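You operate a simulated robot arm through the tools that you are given. There is no shell and no other tool. Be economical: measure what you need, move in short steps, check, and stop when the job is done.

You run a simulated robot arm. Do the job below in one go: nothing can be reset, and whatever is moved stays where it is left.

Task
Jog machine 2 to within 2 mm of X 300, Y 860, Z 390.
Fine: lock Z for the X and Y moves, then unlock it and lower the probe.

The check looks at the end state, three seconds after you hand in, the way a careful person would. Anything else that was tipped, shoved, dropped, spilled or broken makes it a failure.

Robot
A 7-joint arm with a two-finger parallel gripper on a trunk, on a base that drives. Base frame: it is fixed to the floor where the robot stands at the start and does not move with it; the origin is under the middle of the robot, x ahead of it, y to its left, z up; the surface under the hand at the start is at about z = 710. Readings come in mm, rad, newtons and seconds.
With the tool pointing down near the work surface it reaches from about 400 to 760 mm from the robot's upright axis, wherever it stands. Its first joint turns from -2.496 to 2.496 rad. Payload 3 kg.
The TCP is the grasp point between the finger pads, 30 mm short of the fingertips. In the tool frame z runs along the fingers and y along their closing line. The gripper opens to 110 mm. The fingers are 20 mm wide and 10 mm thick; the gripper's body (48 by 112 mm) begins 55 mm behind the TCP.
Orientation is told as [roll, pitch, yaw] about the base's x, y, z axes, in that order, counted from this pose: with the fingers straight down and closing along the base's y, the tool's x points along the base's -x, its y along +y and its z along -z.

Tools
- The arm moves only by the tool drive_tool. Its argument "steps" is a list of rows, each a list of 3 entries, a list of its own where there are three numbers: the gripper command, from -1 (shut) to 1 (fully open), values between in proportion, then the shift along the base's x, y, z in mm, then the turn, a rotation vector about the base's x, y, z in rad. In form: [[claw, [x, y, z], [ax, ay, az]], ...]. A call has 1 to 8 rows; each row is the pose to reach, as a shift and turn from the pose commanded when the call began. A row lasts 0.2 s, in which the tool goes at most 50 mm and 0.15 rad; a call with a longer step from one row to the next is refused whole, and so is a gripper value outside its range. A pose out of reach is approached as far as the arm can. The call stops where the force on the tool passes 40 N (or 10 N more than at its start, if that is more) or the arm is blocked; 0.2 s more then pass. The fingers move at their own pace (about 108 mm/s each) and stop on an object; they squeeze with about 29 N. The grip force told is the motor's: it shows also when the fingers shut on nothing. Time passes only in rows, and 0.2 s behind the last, so rows that repeat a pose let the fingers close. It gives the time, the measured TCP pose, the force on the tool (base axes), the opening and the grip force at its end, in the units of the frame above (readings bear some noise), with the torque about the TCP (base axes, N m) and any sound that the robot's microphone picked up, and new pictures: "show" is both (left out), scene, wrist or none.
- Cameras (640 x 400 px; columns grow to the right, rows downward): "scene" is now at [163.8, 8.5, 1465.5]; the picture's right is [0.10, -1.00, -0.00], its down [-0.63, -0.06, -0.77] and it looks along [0.77, 0.08, -0.64] (base axes); focal length 272 px, centre (320, 200). "wrist" rides on the gripper at [72, 17, -103] in the tool frame; the picture's right is [-0.23, 0.97, 0.00], its down [-0.76, -0.18, -0.62] and it looks along [-0.61, -0.14, 0.78] (tool axes); focal length 222 px, centre (320, 200). There is no depth. A picture from a camera that has moved, and an enlarged one, comes with that camera's place and axes in the base frame and with its lens.
- lift_body(by): slides the trunk up (or, below 0, down) by that many mm; the arm and the scene camera ride with it, the base frame stays. It gives what a move gives, with no picture.
- base_move(legs): drives the robot by 1 to 6 legs, each [ahead, left, turn to the left] in mm, mm and rad, along the robot's own axes; the way and the turn of a leg run together, so that a leg with both is an arc; at most 1500 mm and 3.142 rad a leg. The arm and the cameras ride along, it lands a little off, and it stops where it bumps. It gives what a move gives, and a new picture of the scene camera.
- pan_tilt(pan, tilt): turns the head with the scene camera to pan (to the left, within 1.501 rad either way) and tilt (down, from -0.506 to 1.204), counted from straight ahead of the robot. It gives what a move gives, and a new picture of the scene camera.
- inspect(camera, box): a new picture of the part [left, top, right, bottom] of that camera's present view, enlarged. No time passes.
- job_done(): hands the job in; it is judged then, once.

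Go step by step. Nothing tells you exact positions but the pictures and the camera data: compare them with the known pose of the tool, close in by small moves and look again before you grip or let go. The budget is 120 turns and 260 pictures, counting those below and the enlarged ones. Unless the task says otherwise, let go and move clear before handing in, and close with one line.

The tools are called after "Call:" as name(argument=value, ...) on one line, values as JSON. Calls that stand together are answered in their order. drive_tool: Moves the arm, as the interface text tells. Its arguments: {"type":"object","properties":{"steps":{"type":"array","items":{"type":"array"}},"show":{"type":"string","enum":["both","scene","wrist","none"]}},"required":["steps"]} The other tools are called the same way: lift_body (by) slides the trunk up or down; base_move (legs) drives the base; pan_tilt (pan, tilt) turns the head that bears the scene camera; inspect (camera, box) takes an enlarged picture of a part of a camera's view; job_done () hands the job in.

At the start:

```text
time_s: 0.0
tool_pos: [759.8, 8.0, 1025.3]
orientation: [0.001, 0.0, -0.001]
wrist_force: [-0.3, 0.2, -0.1]
torque: [0.03, -0.02, 0.01]
gripper_width: 110.2
gripper_force: 0.0
trunk travel left (down, up): [-575.0, 315.0]
robot x, y, heading: [-0.3, -5.6, -0.002]
head pan, tilt: [0.099, 0.689]
```

scene: 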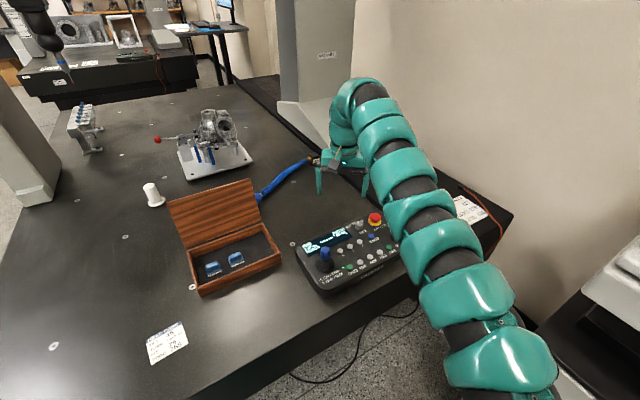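
wrist: 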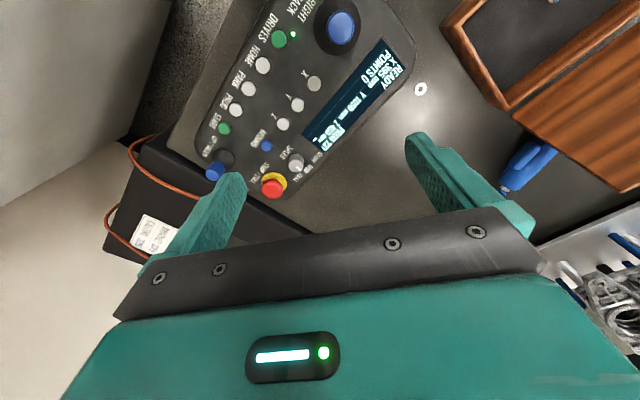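

I see a CMM granite table with a jog pendant (joystick, buttons, display) in front of me. I'll look closely at the pendant first.

Call:
inspect(camera="scene", box=[285, 200, 415, 300])

Call:
inspect(camera="wrist", box=[180, 0, 440, 210])

Call:
inspect(camera="scene", box=[0, 0, 320, 200])

```text
4.00 times, centred on (350, 250) of scene
camera zoom: at [163.8, 8.5, 1465.5], right [0.1, -1.0, 0.0], down [-0.63, -0.06, -0.77], along [0.77, 0.08, -0.64], focal length 1087 px, centre (200, 0)
```

zoom: 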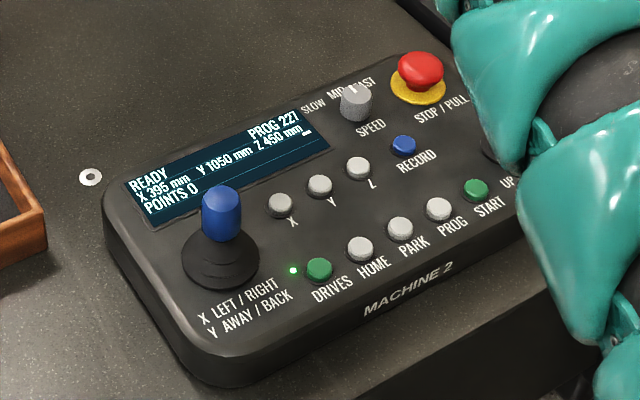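

```text
1.90 times, centred on (310, 105) of wrist
camera zoom: at [688.1, 23.4, 1127.9], right [0.23, 0.97, 0.0], down [0.76, -0.18, 0.62], along [0.61, -0.14, -0.78], focal length 423 px, centre (339, 381)
```

zoom: 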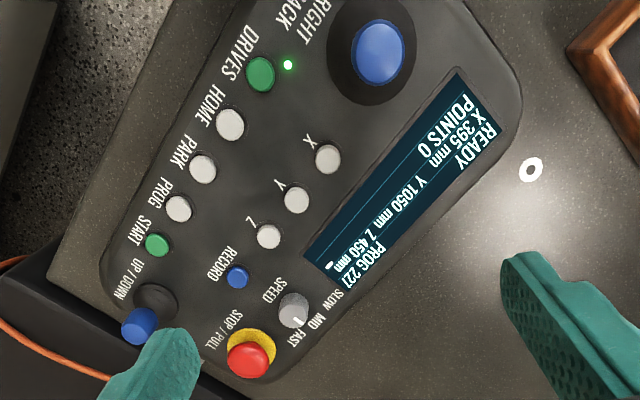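

```text
2.00 times, centred on (160, 100) of scene
camera zoom: at [163.8, 8.5, 1465.5], right [0.1, -1.0, 0.0], down [-0.63, -0.06, -0.77], along [0.77, 0.08, -0.64], focal length 543 px, centre (640, 400)
```

zoom: 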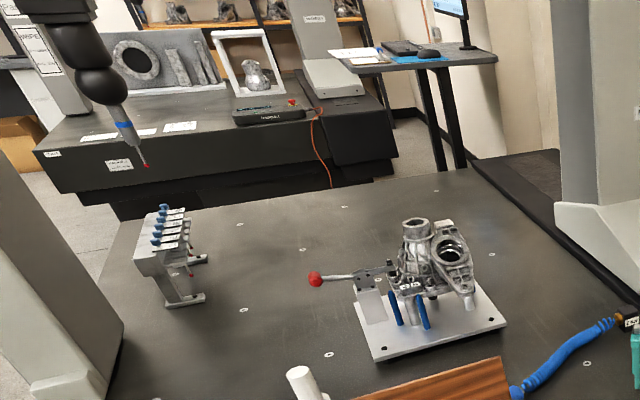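

The pendant is labelled MACHINE 2 and reads X 395, Y 1050, Z 450. I'll read the cards and labels.

Call:
inspect(camera="scene", box=[140, 315, 196, 367])

Call:
inspect(camera="scene", box=[300, 40, 350, 70])

Call:
inspect(camera="scene", box=[0, 40, 100, 110])

Call:
pan_tilt(pan=0.5, tilt=0.3)

```text
7.69 times, centred on (168, 341) of scene
camera zoom: at [163.8, 8.5, 1465.5], right [0.1, -1.0, 0.0], down [-0.63, -0.06, -0.77], along [0.77, 0.08, -0.64], focal length 2090 px, centre (1489, -885)
```

zoom: 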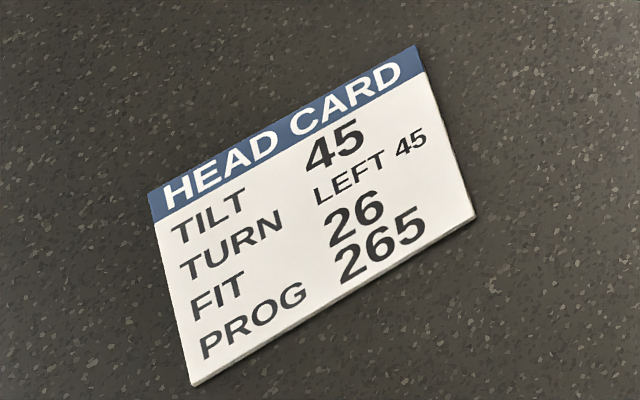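

```text
12.80 times, centred on (325, 55) of scene
camera zoom: at [163.8, 8.5, 1465.5], right [0.1, -1.0, 0.0], down [-0.63, -0.06, -0.77], along [0.77, 0.08, -0.64], focal length 3477 px, centre (256, 2056)
```

zoom: 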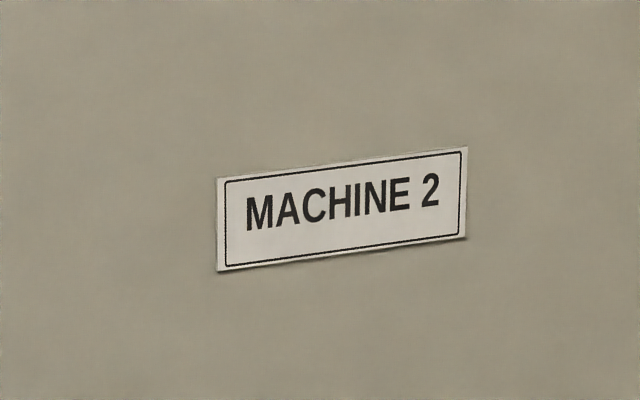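

```text
5.71 times, centred on (50, 75) of scene
camera zoom: at [163.8, 8.5, 1465.5], right [0.1, -1.0, 0.0], down [-0.63, -0.06, -0.77], along [0.77, 0.08, -0.64], focal length 1552 px, centre (1863, 914)
```

zoom: 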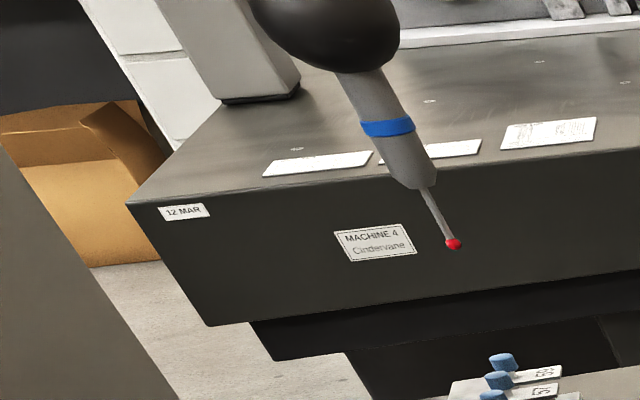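

```text
time_s: 0.9
tool_pos: [759.8, 8.2, 1025.4]
orientation: [0.001, 0.0, 0.001]
wrist_force: [-0.1, -0.4, 0.0]
torque: [-0.01, 0.03, 0.0]
gripper_width: 109.9
gripper_force: 0.1
trunk travel left (down, up): [-575.0, 315.0]
robot x, y, heading: [-0.1, 0.2, 0.001]
head pan, tilt: [0.499, 0.3]
camera scene: at [160.9, 44.7, 1500.6], right [0.48, -0.88, 0.0], down [-0.26, -0.14, -0.95], along [0.84, 0.46, -0.3], focal length 272 px, centre (320, 200)
```

scene: 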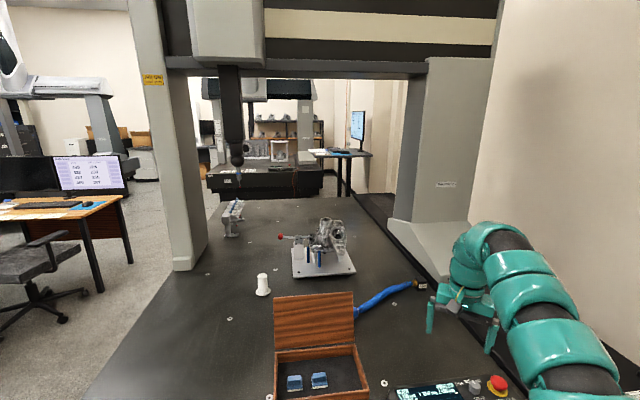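

The machine and its pendant sit about 30° to the left of my heading. The far UP/DOWN lever looks slightly out of reach, so I'll check the floor to my right before shifting the base.

Call:
pan_tilt(pan=-0.9, tilt=0.9)

Call:
inspect(camera="wrist", box=[260, 120, 340, 200])

Call:
inspect(camera="wrist", box=[190, 20, 430, 180])

```text
time_s: 2.4
tool_pos: [760.3, 8.7, 1025.0]
orientation: [0.0, 0.001, -0.001]
wrist_force: [-0.7, 0.5, -1.2]
torque: [0.01, -0.02, -0.01]
gripper_width: 109.7
gripper_force: 0.1
trunk travel left (down, up): [-575.0, 315.0]
robot x, y, heading: [3.1, -0.3, -0.001]
head pan, tilt: [-0.901, 0.901]
camera scene: at [125.8, -59.0, 1448.5], right [-0.78, -0.62, 0.0], down [-0.49, 0.61, -0.62], along [0.39, -0.49, -0.78], focal length 272 px, centre (320, 200)
```

scene: 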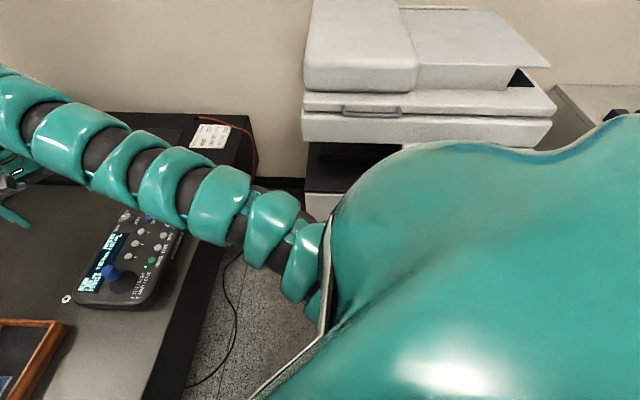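

```text
5.00 times, centred on (300, 160) of wrist
camera zoom: at [688.1, 23.5, 1127.9], right [0.23, 0.97, 0.0], down [0.76, -0.18, 0.62], along [0.61, -0.14, -0.78], focal length 1111 px, centre (420, 400)
```

zoom: 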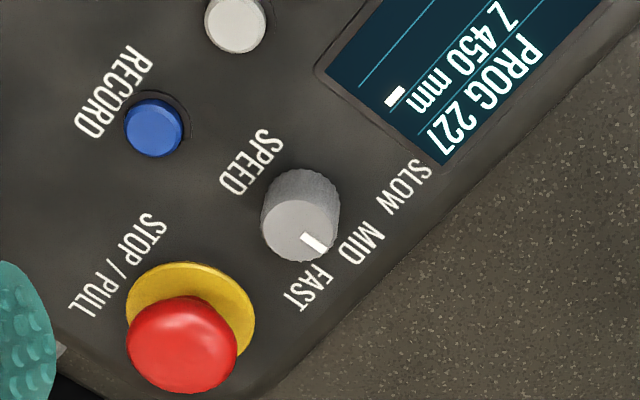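

```text
2.50 times, centred on (310, 100) of wrist
camera zoom: at [688.1, 23.5, 1127.9], right [0.23, 0.97, 0.0], down [0.76, -0.18, 0.62], along [0.61, -0.14, -0.78], focal length 555 px, centre (345, 450)
```

zoom: 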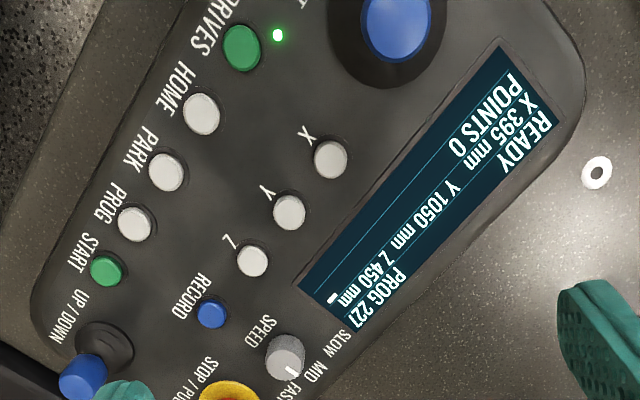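

Speed is at MID and the drives are on. The way is clear, so I'll shift the base parallel to the table edge to bring both the joystick and the lever within reach.

Call:
base_move(legs=[[105, -185, 0]])

Call:
pan_tilt(pan=0.3, tilt=0.6)

```text
time_s: 4.1
tool_pos: [866.6, -185.2, 1025.2]
orientation: [-0.001, -0.001, -0.003]
wrist_force: [-0.2, -0.1, -0.7]
torque: [0.02, -0.01, 0.0]
gripper_width: 109.6
gripper_force: 0.0
trunk travel left (down, up): [-575.0, 315.0]
robot x, y, heading: [103.6, -190.5, -0.006]
head pan, tilt: [-0.901, 0.901]
camera scene: at [231.2, -249.9, 1448.3], right [-0.78, -0.62, 0.0], down [-0.49, 0.62, -0.62], along [0.38, -0.49, -0.78], focal length 272 px, centre (320, 200)
```

scene: 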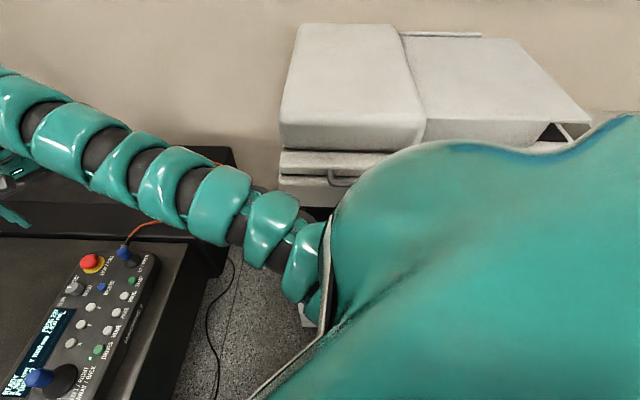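

```text
time_s: 5.5
tool_pos: [865.8, -183.9, 1024.3]
orientation: [-0.001, 0.0, -0.003]
wrist_force: [-0.3, -0.6, -0.6]
torque: [-0.01, -0.02, -0.01]
gripper_width: 110.1
gripper_force: 0.0
trunk travel left (down, up): [-575.0, 315.0]
robot x, y, heading: [107.1, -188.8, -0.0]
head pan, tilt: [0.3, 0.6]
camera scene: at [268.4, -163.8, 1473.2], right [0.29, -0.96, 0.0], down [-0.54, -0.17, -0.82], along [0.79, 0.24, -0.57], focal length 272 px, centre (320, 200)
```

scene: 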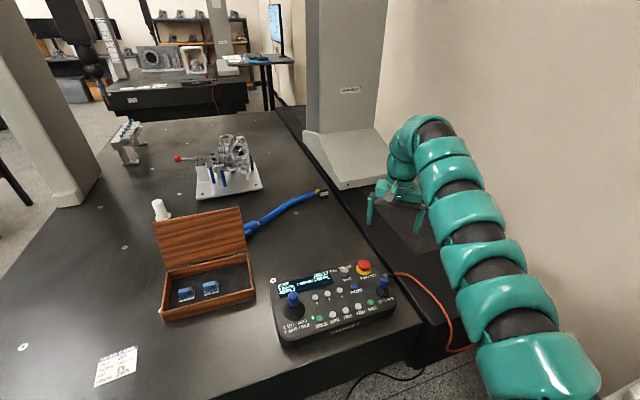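

The pendant is now in full view. I'll take a close look to localise the joystick, the lever and the Z button.

Call:
inspect(camera="scene", box=[265, 250, 405, 340])

Call:
inspect(camera="scene", box=[60, 0, 300, 150])

```text
4.44 times, centred on (335, 295) of scene
camera zoom: at [268.4, -163.8, 1473.2], right [0.29, -0.96, 0.0], down [-0.54, -0.17, -0.82], along [0.79, 0.24, -0.57], focal length 1207 px, centre (253, -222)
```

zoom: 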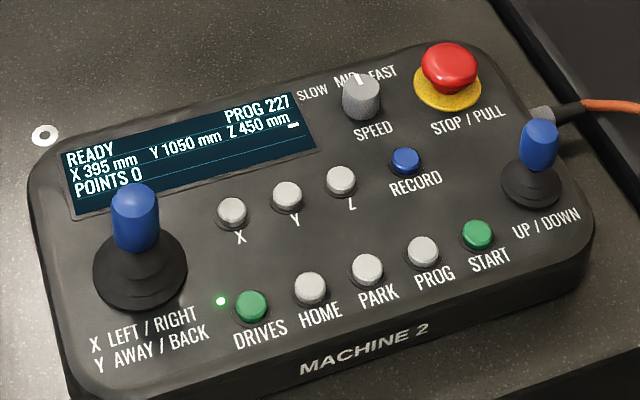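

```text
2.67 times, centred on (180, 75) of scene
camera zoom: at [268.4, -163.8, 1473.2], right [0.29, -0.96, 0.0], down [-0.54, -0.17, -0.82], along [0.79, 0.24, -0.57], focal length 724 px, centre (693, 533)
```

zoom: 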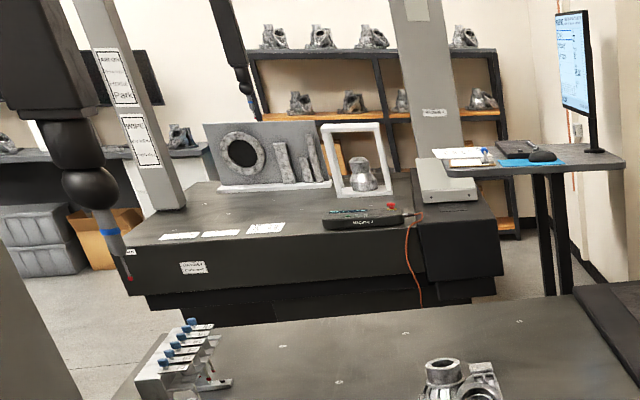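

Pendant's right is about (0.5, −0.86) in base axes, the joystick cap is near (699, 46, 812) and the Z button near (796, −65, 775). I'll turn the tool to line up with the pendant and hover over the Z button with the fingers shut.

Call:
drive_tool(steps=[[-1, [-18, 30, -25], [0, 0, 0.13]], [-1, [-36, 60, -50], [0, 0, 0.26]], [-1, [-54, 90, -75], [0, 0, 0.39]], [-1, [-70, 119, -110], [0, 0, 0.524]], [-1, [-70, 119, -130], [0, 0, 0.524]], [-1, [-70, 119, -130], [0, 0, 0.524]]])

```text
time_s: 6.9
tool_pos: [795.0, -61.7, 895.8]
orientation: [0.0, 0.0, 0.522]
wrist_force: [-0.2, -0.6, 0.0]
torque: [0.0, 0.03, 0.01]
gripper_width: 0.0
gripper_force: 28.9
trunk travel left (down, up): [-575.0, 315.0]
robot x, y, heading: [107.5, -187.1, -0.0]
head pan, tilt: [0.3, 0.6]
camera scene: at [268.3, -163.7, 1473.3], right [0.29, -0.96, 0.0], down [-0.54, -0.17, -0.83], along [0.79, 0.24, -0.56], focal length 272 px, centre (320, 200)
camera wrist: at [724.3, -83.8, 997.5], right [-0.29, 0.96, 0.0], down [0.75, 0.23, 0.62], along [0.6, 0.18, -0.78], focal length 222 px, centre (320, 200)
```

scene: 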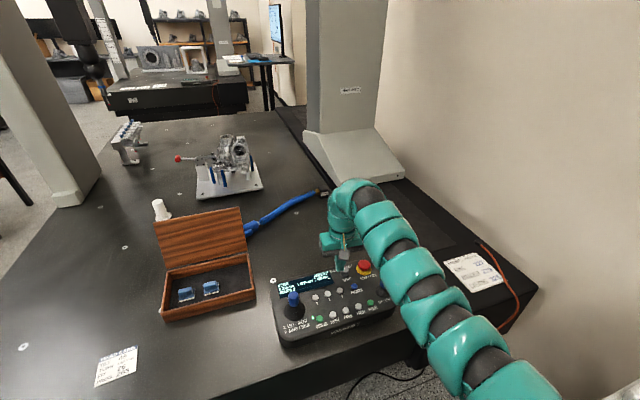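
wrist: 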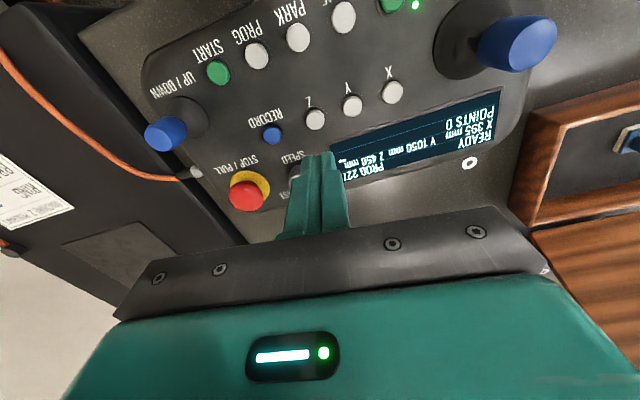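

The Z button comes out at about (798, −68), slightly off the present TCP. I'll descend to just above it and check.

Call:
drive_tool(steps=[[-1, [3, -6, -40], [0, 0, 0]], [-1, [3, -6, -76], [0, 0, 0]], [-1, [3, -6, -76], [0, 0, 0]]])

Call:
inspect(camera="scene", box=[265, 240, 405, 330])

```text
time_s: 7.7
tool_pos: [799.4, -70.0, 817.0]
orientation: [0.001, 0.001, 0.523]
wrist_force: [-0.4, -0.5, 0.7]
torque: [-0.02, -0.03, 0.06]
gripper_width: 0.0
gripper_force: 28.6
trunk travel left (down, up): [-575.0, 315.0]
robot x, y, heading: [104.3, -191.6, -0.002]
head pan, tilt: [0.3, 0.6]
camera scene: at [268.3, -163.7, 1473.3], right [0.29, -0.96, 0.0], down [-0.54, -0.17, -0.83], along [0.79, 0.24, -0.56], focal length 272 px, centre (320, 200)
camera wrist: at [728.9, -92.5, 919.6], right [-0.29, 0.96, 0.0], down [0.75, 0.23, 0.62], along [0.6, 0.18, -0.78], focal length 222 px, centre (320, 200)
```

scene: 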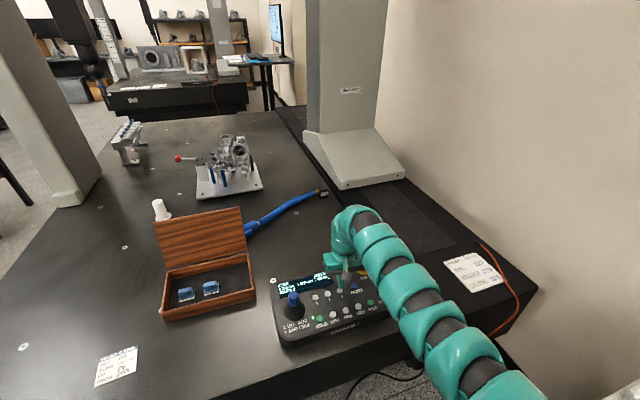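
wrist: 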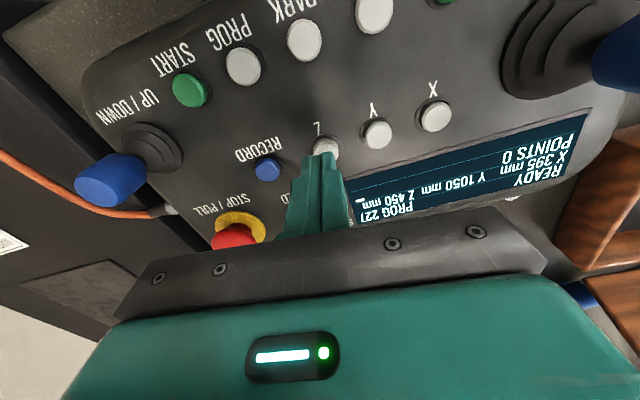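

```text
4.44 times, centred on (335, 285) of scene
camera zoom: at [268.3, -163.7, 1473.3], right [0.29, -0.96, 0.0], down [-0.54, -0.17, -0.83], along [0.79, 0.24, -0.56], focal length 1207 px, centre (253, -178)
```

zoom: 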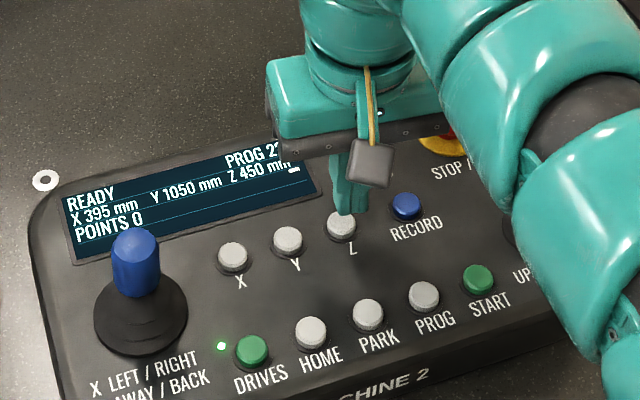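

The tips are right above the Z button. I'll press straight down in small steps and come back up.

Call:
drive_tool(steps=[[-1, [0, 1, -6], [0, 0, 0]], [-1, [0, 1, -10], [0, 0, 0]], [-1, [0, 1, -14], [0, 0, 0]]])

Call:
inspect(camera="scene", box=[265, 240, 405, 330])

```text
time_s: 8.5
tool_pos: [799.0, -69.2, 804.2]
orientation: [0.0, 0.0, 0.522]
wrist_force: [0.4, 0.4, -0.2]
torque: [-0.01, -0.01, 0.0]
gripper_width: 0.0
gripper_force: 29.3
trunk travel left (down, up): [-575.0, 315.0]
robot x, y, heading: [106.4, -189.7, 0.001]
head pan, tilt: [0.3, 0.6]
camera scene: at [268.4, -163.7, 1473.2], right [0.29, -0.96, 0.0], down [-0.54, -0.17, -0.82], along [0.79, 0.24, -0.57], focal length 272 px, centre (320, 200)
camera wrist: at [727.5, -91.8, 907.5], right [-0.29, 0.96, 0.0], down [0.75, 0.23, 0.62], along [0.6, 0.18, -0.78], focal length 222 px, centre (320, 200)
```

scene: 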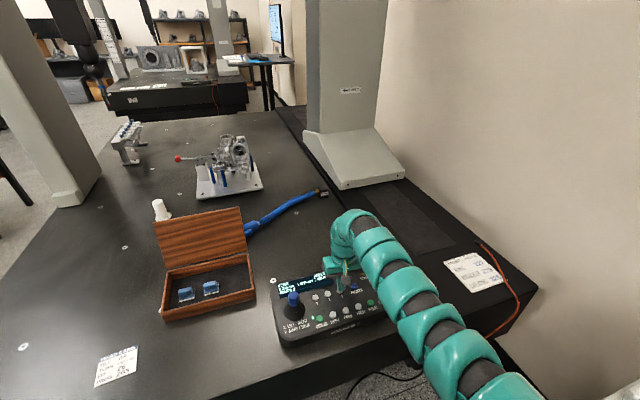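
wrist: 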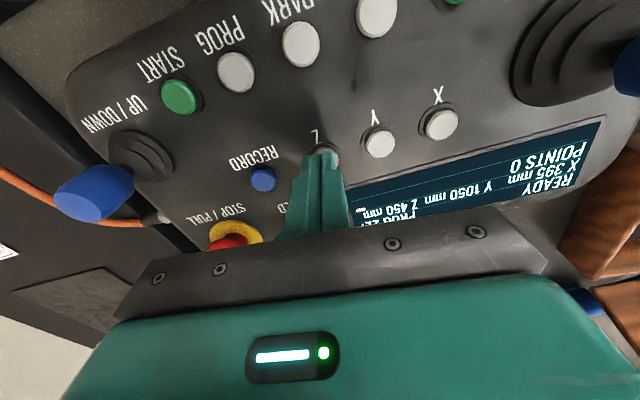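

```text
4.44 times, centred on (335, 285) of scene
camera zoom: at [268.4, -163.7, 1473.2], right [0.29, -0.96, 0.0], down [-0.54, -0.17, -0.82], along [0.79, 0.24, -0.57], focal length 1207 px, centre (253, -178)
```

zoom: 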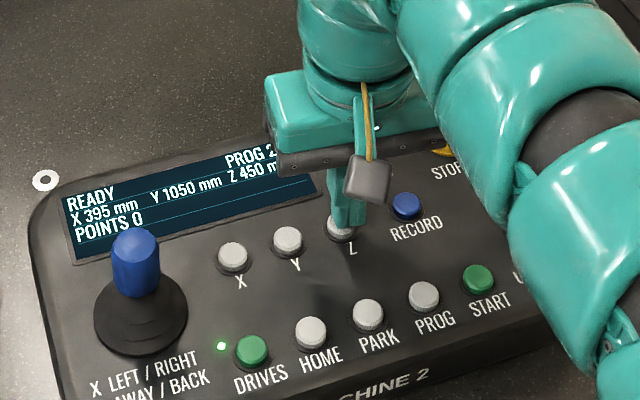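

No contact yet, with the tips at z 774. I'll go on down in finer steps with a small sideways correction.

Call:
drive_tool(steps=[[-1, [-2, 2, 0], [0, 0, 0]], [-1, [-2, 2, -3], [0, 0, 0]], [-1, [-2, 2, -5], [0, 0, 0]], [-1, [-2, 2, -7], [0, 0, 0]]], show="wrist")

Call:
inspect(camera="scene", box=[265, 240, 405, 330])

```text
time_s: 9.5
tool_pos: [798.1, -68.7, 797.2]
orientation: [-0.001, 0.001, 0.52]
wrist_force: [0.2, -0.6, -0.7]
torque: [0.01, 0.0, -0.02]
gripper_width: 0.0
gripper_force: 28.9
trunk travel left (down, up): [-575.0, 315.0]
robot x, y, heading: [101.8, -191.8, -0.008]
head pan, tilt: [0.3, 0.6]
camera wrist: at [726.0, -91.1, 900.3], right [-0.29, 0.96, 0.0], down [0.75, 0.23, 0.62], along [0.6, 0.18, -0.78], focal length 222 px, centre (320, 200)
```

wrist: 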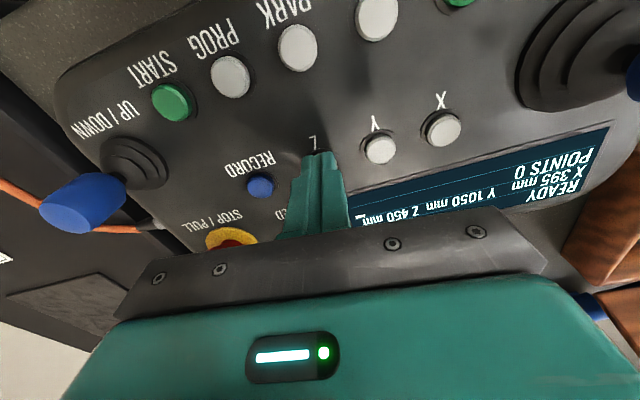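

```text
4.44 times, centred on (335, 285) of scene
camera zoom: at [268.4, -163.7, 1473.2], right [0.29, -0.96, 0.0], down [-0.54, -0.17, -0.82], along [0.79, 0.24, -0.57], focal length 1207 px, centre (253, -178)
```

zoom: 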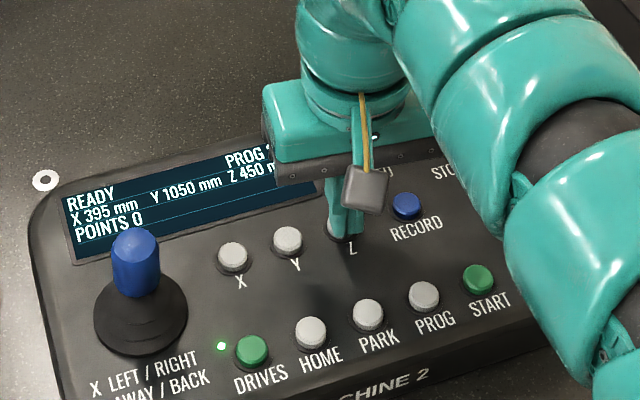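

The fingers sit a few mm right of and short of the button. I'll back up a bit, correct and go down again.

Call:
drive_tool(steps=[[-1, [1, 2, 5], [0, 0, 0]], [-1, [3, 5, 4], [0, 0, 0]], [-1, [3, 5, 0], [0, 0, 0]], [-1, [3, 5, -2], [0, 0, 0]]], show="wrist")

Call:
inspect(camera="scene", box=[310, 250, 380, 300])

```text
time_s: 10.5
tool_pos: [799.7, -61.7, 796.0]
orientation: [0.0, 0.0, 0.522]
wrist_force: [-0.8, 0.0, 1.3]
torque: [-0.05, 0.01, -0.01]
gripper_width: 0.1
gripper_force: 29.0
trunk travel left (down, up): [-575.0, 315.0]
robot x, y, heading: [103.3, -189.8, 0.001]
head pan, tilt: [0.3, 0.6]
camera wrist: at [729.1, -84.9, 898.6], right [-0.29, 0.96, 0.0], down [0.75, 0.23, 0.62], along [0.6, 0.18, -0.78], focal length 222 px, centre (320, 200)
```

wrist: 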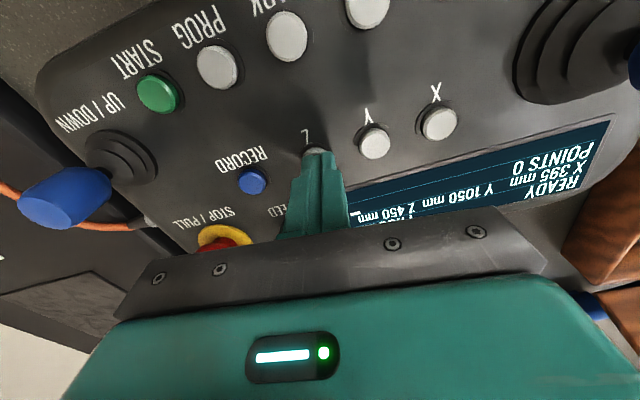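

```text
8.00 times, centred on (345, 275) of scene
camera zoom: at [268.1, -163.7, 1473.3], right [0.29, -0.96, 0.0], down [-0.54, -0.17, -0.83], along [0.79, 0.24, -0.56], focal length 2173 px, centre (120, -400)
```

zoom: 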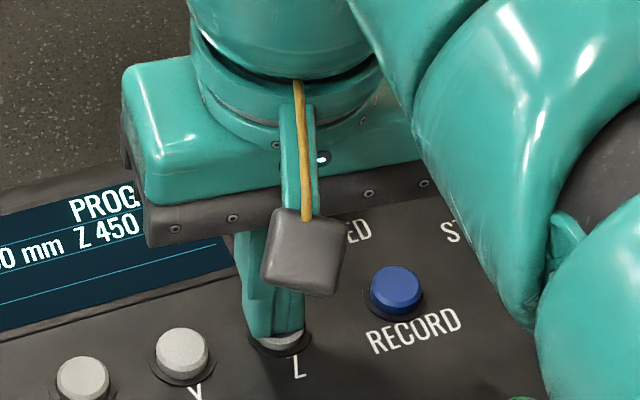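

Now the tips are on the button. I'll press gently.

Call:
drive_tool(steps=[[-1, [-1, 0, -2], [0, 0, 0]], [-1, [-1, 0, -3.5], [0, 0, 0]], [-1, [-1, 0, -5], [0, 0, 0]]], show="none")

Call:
inspect(camera="scene", box=[265, 240, 405, 330])

```text
time_s: 11.3
tool_pos: [798.6, -62.0, 793.8]
orientation: [-0.002, -0.006, 0.522]
wrist_force: [2.6, -1.8, 24.0]
torque: [-0.15, 0.08, 0.19]
gripper_width: 0.3
gripper_force: 28.9
trunk travel left (down, up): [-575.0, 315.0]
robot x, y, heading: [103.8, -190.9, -0.002]
head pan, tilt: [0.3, 0.6]
heard: click
```

```text
4.44 times, centred on (335, 285) of scene
camera zoom: at [266.0, -164.3, 1473.9], right [0.29, -0.96, 0.0], down [-0.54, -0.17, -0.83], along [0.79, 0.24, -0.56], focal length 1207 px, centre (253, -178)
```

zoom: 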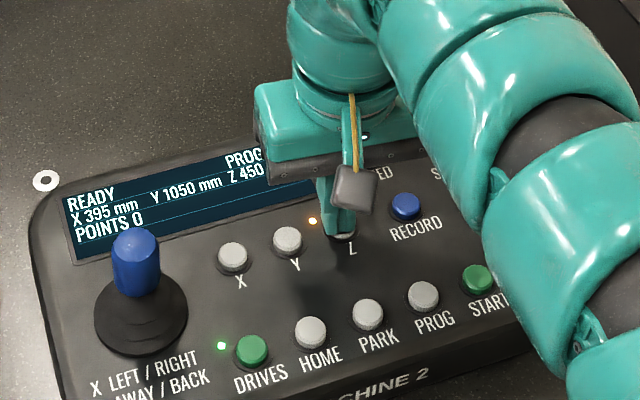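

Click heard and an amber lamp beside Z is lit, so Z is locked. I'll rise and move over the joystick with the gripper open.

Call:
drive_tool(steps=[[-1, [0, 0, 45], [0, 0, 0]], [-1, [0, 0, 90], [0, 0, 0]], [0, [-25, 28, 110], [0, 0, 0]], [0, [-50, 56, 110], [0, 0, 0]], [0, [-75, 84, 110], [0, 0, 0]], [0, [-100, 110, 110], [0, 0, 0]], [0, [-100, 110, 110], [0, 0, 0]]])

Call:
inspect(camera="scene", box=[265, 240, 405, 330])

```text
time_s: 12.9
tool_pos: [698.6, 47.4, 900.1]
orientation: [0.001, 0.0, 0.522]
wrist_force: [-0.4, 0.2, 0.7]
torque: [0.01, 0.0, -0.02]
gripper_width: 55.0
gripper_force: 0.0
trunk travel left (down, up): [-575.0, 315.0]
robot x, y, heading: [105.8, -190.2, -0.007]
head pan, tilt: [0.3, 0.6]
camera scene: at [268.5, -163.8, 1473.2], right [0.29, -0.96, 0.0], down [-0.54, -0.17, -0.82], along [0.79, 0.24, -0.57], focal length 272 px, centre (320, 200)
camera wrist: at [627.7, 24.8, 1001.9], right [-0.29, 0.96, 0.0], down [0.75, 0.23, 0.62], along [0.6, 0.18, -0.78], focal length 222 px, centre (320, 200)
```

scene: 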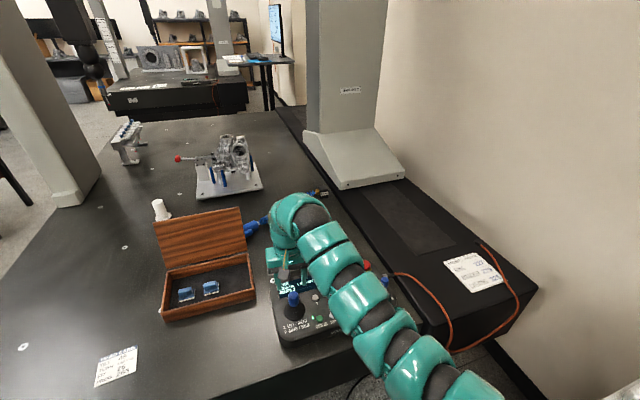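
wrist: 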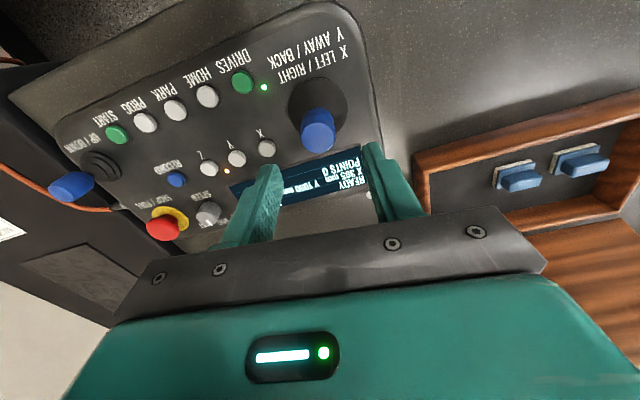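

```text
4.44 times, centred on (335, 285) of scene
camera zoom: at [268.5, -163.8, 1473.2], right [0.29, -0.96, 0.0], down [-0.54, -0.17, -0.82], along [0.79, 0.24, -0.57], focal length 1207 px, centre (253, -178)
```

zoom: 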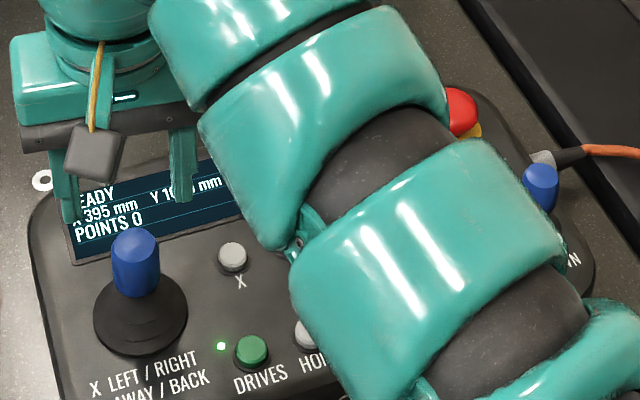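

The cap is about (703, 48, 812), within the 55 mm finger opening. I'll descend around it without closing yet.

Call:
drive_tool(steps=[[0, [4, 1, -25], [0, 0, 0]], [0, [4, 1, -50], [0, 0, 0]], [0, [4, 1, -68], [0, 0, 0]], [0, [4, 1, -68], [0, 0, 0]]])

Call:
inspect(camera="scene", box=[255, 240, 355, 330])

```text
time_s: 13.9
tool_pos: [700.5, 49.0, 830.6]
orientation: [0.0, -0.001, 0.522]
wrist_force: [-0.6, -0.8, 0.1]
torque: [0.02, 0.0, 0.0]
gripper_width: 55.0
gripper_force: 0.0
trunk travel left (down, up): [-575.0, 315.0]
robot x, y, heading: [103.0, -192.1, -0.006]
head pan, tilt: [0.3, 0.6]
camera scene: at [268.3, -163.7, 1473.3], right [0.29, -0.96, 0.0], down [-0.54, -0.17, -0.83], along [0.79, 0.24, -0.57], focal length 272 px, centre (320, 200)
camera wrist: at [629.0, 26.4, 933.5], right [-0.29, 0.96, 0.0], down [0.75, 0.23, 0.62], along [0.6, 0.18, -0.78], focal length 222 px, centre (320, 200)
```

scene: 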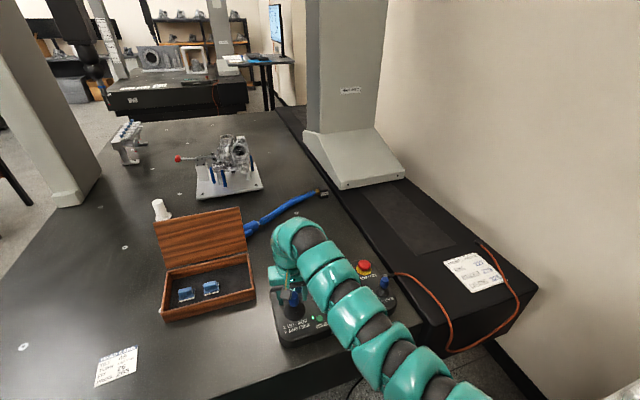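
wrist: 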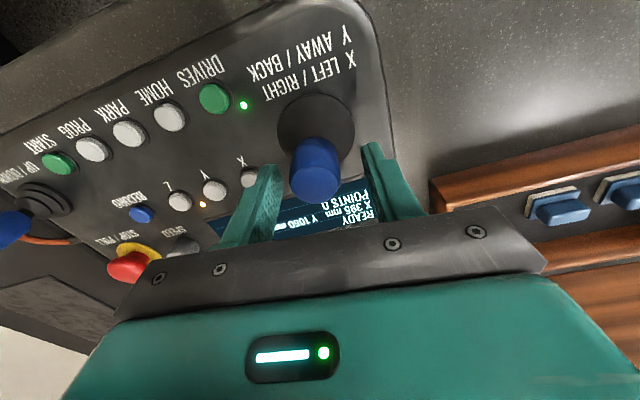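

```text
4.44 times, centred on (305, 285) of scene
camera zoom: at [268.3, -163.7, 1473.3], right [0.29, -0.96, 0.0], down [-0.54, -0.17, -0.83], along [0.79, 0.24, -0.57], focal length 1207 px, centre (387, -178)
```

zoom: 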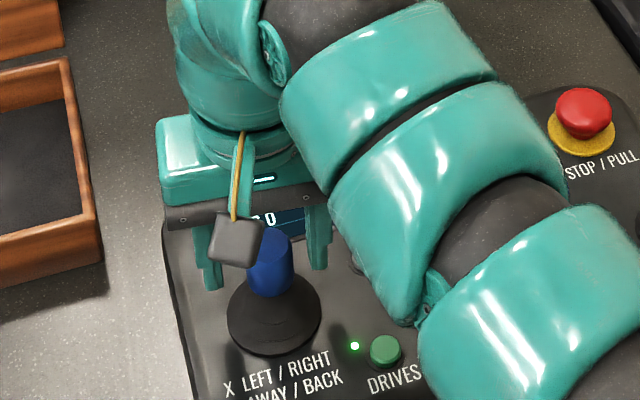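

The tips straddle the cap; it is about 4 mm toward pendant right. I'll centre on it, lower a little and close to a loose cage around it rather than gripping hard.

Call:
drive_tool(steps=[[0, [-1, -4, 0], [0, 0, 0]], [0, [-1, -4, -8], [0, 0, 0]], [-0.2, [-1, -4, -8], [0, 0, 0]], [-0.2, [-1, -4, -8], [0, 0, 0]]], show="wrist")

Call:
inspect(camera="wrist", box=[200, 120, 440, 260])

Call:
inspect(camera="scene", box=[255, 240, 355, 330])

```text
time_s: 14.9
tool_pos: [699.6, 44.4, 823.4]
orientation: [-0.001, 0.002, 0.523]
wrist_force: [0.1, 0.2, 0.4]
torque: [-0.02, 0.02, 0.03]
gripper_width: 44.2
gripper_force: 0.0
trunk travel left (down, up): [-575.0, 315.0]
robot x, y, heading: [104.2, -189.1, 0.001]
head pan, tilt: [0.3, 0.6]
camera wrist: at [627.7, 22.2, 926.5], right [-0.29, 0.96, 0.0], down [0.75, 0.23, 0.62], along [0.6, 0.18, -0.78], focal length 222 px, centre (320, 200)
```

wrist: 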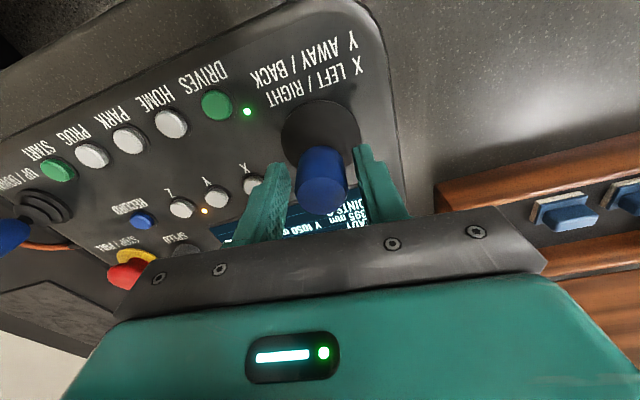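

```text
2.67 times, centred on (320, 190) of wrist
camera zoom: at [627.7, 22.2, 926.5], right [-0.29, 0.96, 0.0], down [0.75, 0.23, 0.62], along [0.6, 0.18, -0.78], focal length 592 px, centre (320, 227)
```

zoom: 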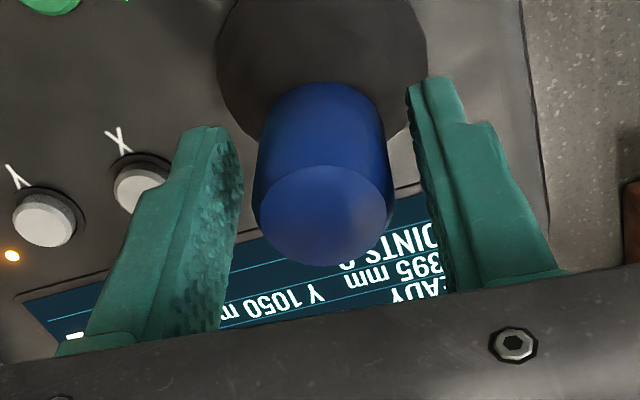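

```text
4.44 times, centred on (305, 285) of scene
camera zoom: at [268.3, -163.7, 1473.2], right [0.29, -0.96, 0.0], down [-0.54, -0.17, -0.83], along [0.79, 0.24, -0.57], focal length 1207 px, centre (387, -178)
```

zoom: 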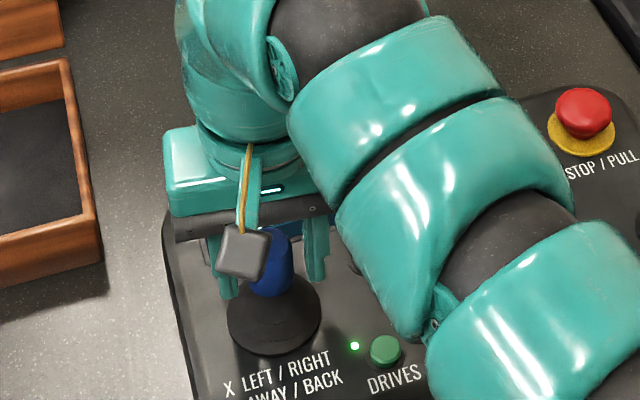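

The cap is centred between the fingers. I'll narrow the cage and give a short, small push to pendant left as a test, then return.

Call:
drive_tool(steps=[[-0.38, [0, 0, 0], [0, 0, 0]], [-0.38, [-3.5, 6, 0], [0, 0, 0]], [-0.38, [-3.5, 6, 0], [0, 0, 0]], [-0.38, [0, 0, 0], [0, 0, 0]]], show="none")

Call:
inspect(camera="wrist", box=[200, 120, 440, 260])

```text
time_s: 15.9
tool_pos: [699.9, 46.0, 824.9]
orientation: [-0.001, 0.0, 0.521]
wrist_force: [0.3, -0.5, 0.3]
torque: [-0.02, 0.0, -0.01]
gripper_width: 34.2
gripper_force: 0.0
trunk travel left (down, up): [-575.0, 315.0]
robot x, y, heading: [105.3, -189.2, 0.002]
head pan, tilt: [0.3, 0.6]
```

```text
2.67 times, centred on (320, 190) of wrist
camera zoom: at [629.6, 22.3, 927.3], right [-0.29, 0.96, 0.0], down [0.75, 0.23, 0.62], along [0.6, 0.18, -0.78], focal length 592 px, centre (320, 227)
```

zoom: 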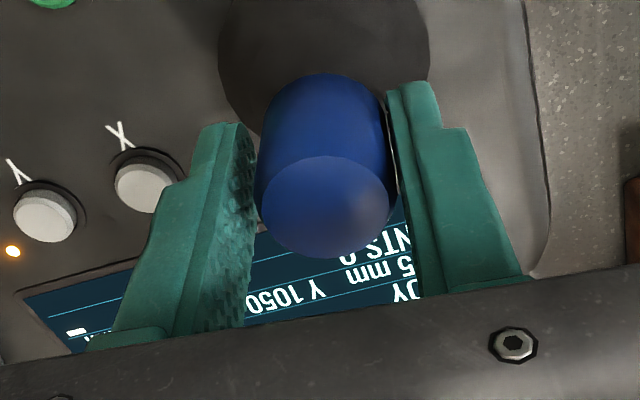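

No visible change ("..5 mm"). I'll push further, 12 mm, then recentre and widen the fingers to read the display.

Call:
drive_tool(steps=[[-0.38, [-3, 5.2, 0], [0, 0, 0]], [-0.38, [-6, 10.3, 0], [0, 0, 0]], [-0.38, [-6, 10.3, 0], [0, 0, 0]], [-0.38, [0, 0, 0], [0, 0, 0]], [-0.15, [0, 0, 0], [0, 0, 0]]], show="none")

Call:
inspect(camera="wrist", box=[200, 120, 440, 260])

```text
time_s: 17.1
tool_pos: [701.0, 44.5, 823.6]
orientation: [-0.001, 0.0, 0.523]
wrist_force: [-0.9, 0.0, -0.1]
torque: [-0.02, 0.0, 0.0]
gripper_width: 46.5
gripper_force: 0.1
trunk travel left (down, up): [-575.0, 315.0]
robot x, y, heading: [100.6, -190.6, 0.001]
head pan, tilt: [0.3, 0.6]
```

```text
2.67 times, centred on (320, 190) of wrist
camera zoom: at [629.9, 22.1, 926.8], right [-0.29, 0.96, 0.0], down [0.75, 0.23, 0.62], along [0.6, 0.18, -0.78], focal length 592 px, centre (320, 227)
```

zoom: 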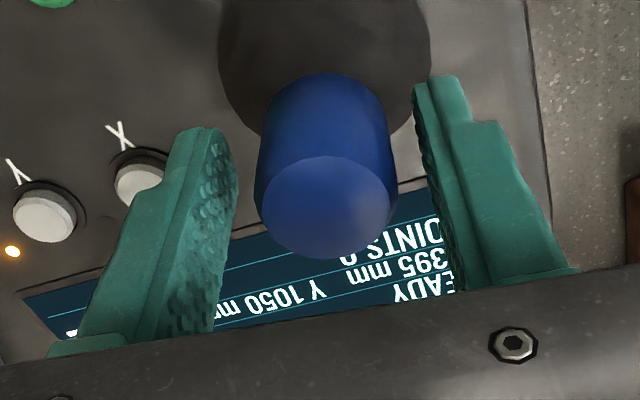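

Still 395. I'll push in steps and look while the stick is held.

Call:
drive_tool(steps=[[-0.38, [0, 0, 0], [0, 0, 0]], [-0.38, [-5, 8.6, 0], [0, 0, 0]], [-0.38, [-6, 10.3, 0], [0, 0, 0]]], show="none")

Call:
inspect(camera="wrist", box=[200, 120, 440, 260])

```text
time_s: 17.9
tool_pos: [695.4, 54.6, 824.6]
orientation: [0.0, 0.001, 0.519]
wrist_force: [0.5, -1.2, 0.1]
torque: [0.0, -0.06, -0.01]
gripper_width: 34.4
gripper_force: 0.4
trunk travel left (down, up): [-575.0, 315.0]
robot x, y, heading: [103.1, -189.6, -0.003]
head pan, tilt: [0.3, 0.6]
```

```text
2.67 times, centred on (320, 190) of wrist
camera zoom: at [624.4, 32.6, 927.6], right [-0.29, 0.96, 0.0], down [0.75, 0.23, 0.62], along [0.6, 0.18, -0.78], focal length 592 px, centre (320, 227)
```

zoom: 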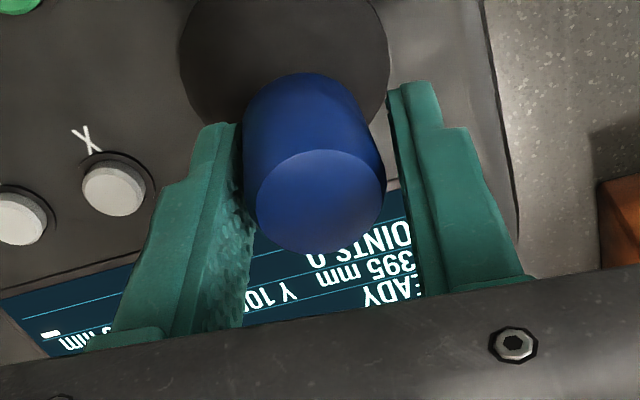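

The stick is tilting slightly now but X is still 395. I'll tilt it further.

Call:
drive_tool(steps=[[-0.38, [-2, 3.4, 0], [0, 0, 0]], [-0.38, [-4, 6.9, 0], [0, 0, 0]]], show="none")

Call:
inspect(camera="wrist", box=[200, 120, 440, 260])

```text
time_s: 18.5
tool_pos: [693.1, 60.8, 824.9]
orientation: [0.001, 0.0, 0.52]
wrist_force: [0.3, -1.3, -0.5]
torque: [-0.03, -0.01, 0.01]
gripper_width: 35.0
gripper_force: 1.1
trunk travel left (down, up): [-575.0, 315.0]
robot x, y, heading: [107.1, -188.5, 0.0]
head pan, tilt: [0.3, 0.6]
```

```text
2.67 times, centred on (320, 190) of wrist
camera zoom: at [621.6, 38.7, 927.5], right [-0.29, 0.96, 0.0], down [0.75, 0.22, 0.62], along [0.6, 0.18, -0.78], focal length 592 px, centre (320, 227)
```

zoom: 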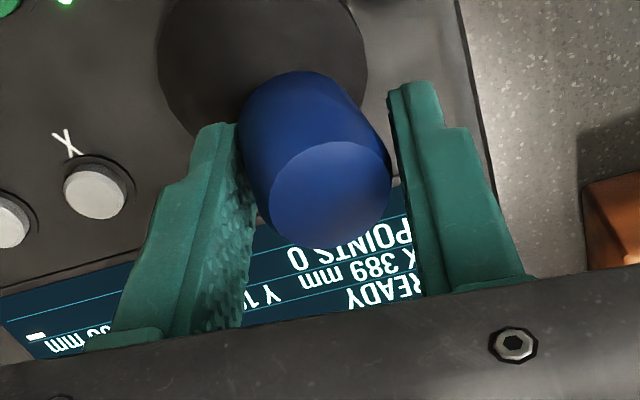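

X is now falling (389): left is negative. I'll hold here for one second to measure the rate.

Call:
drive_tool(steps=[[-0.38, [0, 0, 0], [0, 0, 0]], [-0.38, [0, 0, 0], [0, 0, 0]], [-0.38, [0, 0, 0], [0, 0, 0]], [-0.38, [0, 0, 0], [0, 0, 0]]], show="none")

Call:
inspect(camera="wrist", box=[200, 120, 440, 260])

```text
time_s: 19.5
tool_pos: [690.9, 60.4, 824.4]
orientation: [0.0, 0.0, 0.523]
wrist_force: [1.5, -1.2, -0.2]
torque: [-0.04, -0.04, 0.02]
gripper_width: 35.1
gripper_force: 1.5
trunk travel left (down, up): [-575.0, 315.0]
robot x, y, heading: [104.1, -188.8, -0.004]
head pan, tilt: [0.3, 0.6]
```

```text
2.67 times, centred on (320, 190) of wrist
camera zoom: at [621.3, 38.9, 927.6], right [-0.29, 0.96, 0.0], down [0.75, 0.23, 0.62], along [0.6, 0.18, -0.78], focal length 592 px, centre (320, 227)
```

zoom: 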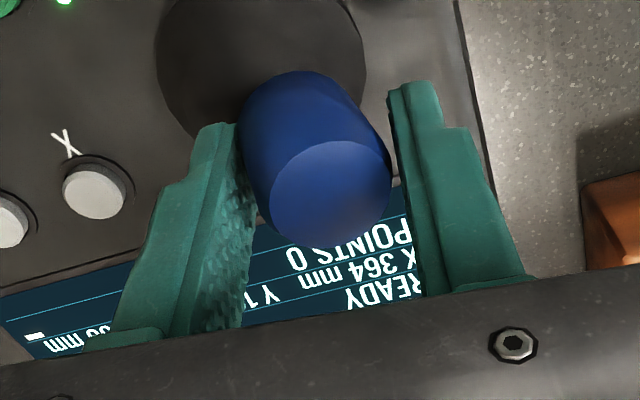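

Rate is 25 mm/s. I'll hold 1.8 s more, expecting about 319.

Call:
drive_tool(steps=[[-0.38, [0, 0, 0], [0, 0, 0]], [-0.38, [0, 0, 0], [0, 0, 0]], [-0.38, [0, 0, 0], [0, 0, 0]], [-0.38, [0, 0, 0], [0, 0, 0]], [-0.38, [0, 0, 0], [0, 0, 0]], [-0.38, [0, 0, 0], [0, 0, 0]], [-0.38, [0, 0, 0], [0, 0, 0]], [-0.38, [0, 0, 0], [0, 0, 0]]], show="none")

Call:
inspect(camera="wrist", box=[200, 120, 440, 260])

```text
time_s: 21.3
tool_pos: [692.7, 61.6, 824.4]
orientation: [-0.001, 0.0, 0.522]
wrist_force: [0.4, -1.6, 1.0]
torque: [0.01, -0.03, 0.07]
gripper_width: 35.2
gripper_force: 0.5
trunk travel left (down, up): [-575.0, 315.0]
robot x, y, heading: [102.9, -185.8, -0.003]
head pan, tilt: [0.3, 0.6]
```

```text
2.67 times, centred on (320, 190) of wrist
camera zoom: at [621.3, 38.8, 927.6], right [-0.29, 0.96, 0.0], down [0.75, 0.23, 0.62], along [0.6, 0.18, -0.78], focal length 592 px, centre (320, 227)
```

zoom: 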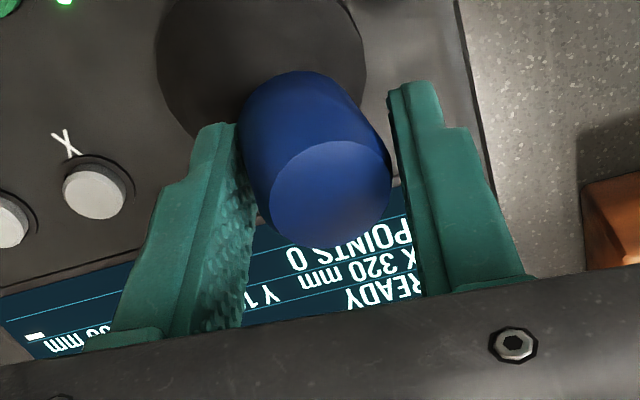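

320. I'll hold 0.4 s more, then ease back below the threshold and read.

Call:
drive_tool(steps=[[-0.38, [0, 0, 0], [0, 0, 0]], [-0.38, [0, 0, 0], [0, 0, 0]], [-0.38, [4, -6.9, 0], [0, 0, 0]], [-0.38, [4, -6.9, 0], [0, 0, 0]]], show="none")

Call:
inspect(camera="wrist", box=[200, 120, 440, 260])

```text
time_s: 22.3
tool_pos: [695.5, 54.6, 825.4]
orientation: [-0.001, -0.001, 0.522]
wrist_force: [0.3, -0.5, -0.3]
torque: [-0.01, -0.02, -0.01]
gripper_width: 34.3
gripper_force: 0.1
trunk travel left (down, up): [-575.0, 315.0]
robot x, y, heading: [103.6, -188.1, -0.001]
head pan, tilt: [0.3, 0.6]
```

```text
2.67 times, centred on (320, 190) of wrist
camera zoom: at [624.1, 32.1, 927.6], right [-0.29, 0.96, 0.0], down [0.75, 0.23, 0.62], along [0.6, 0.18, -0.78], focal length 592 px, centre (320, 227)
```

zoom: 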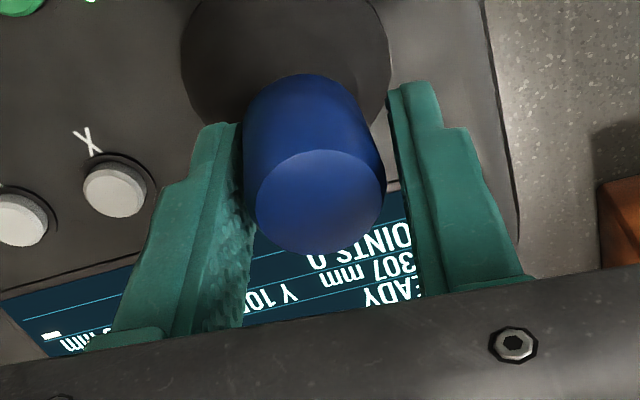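

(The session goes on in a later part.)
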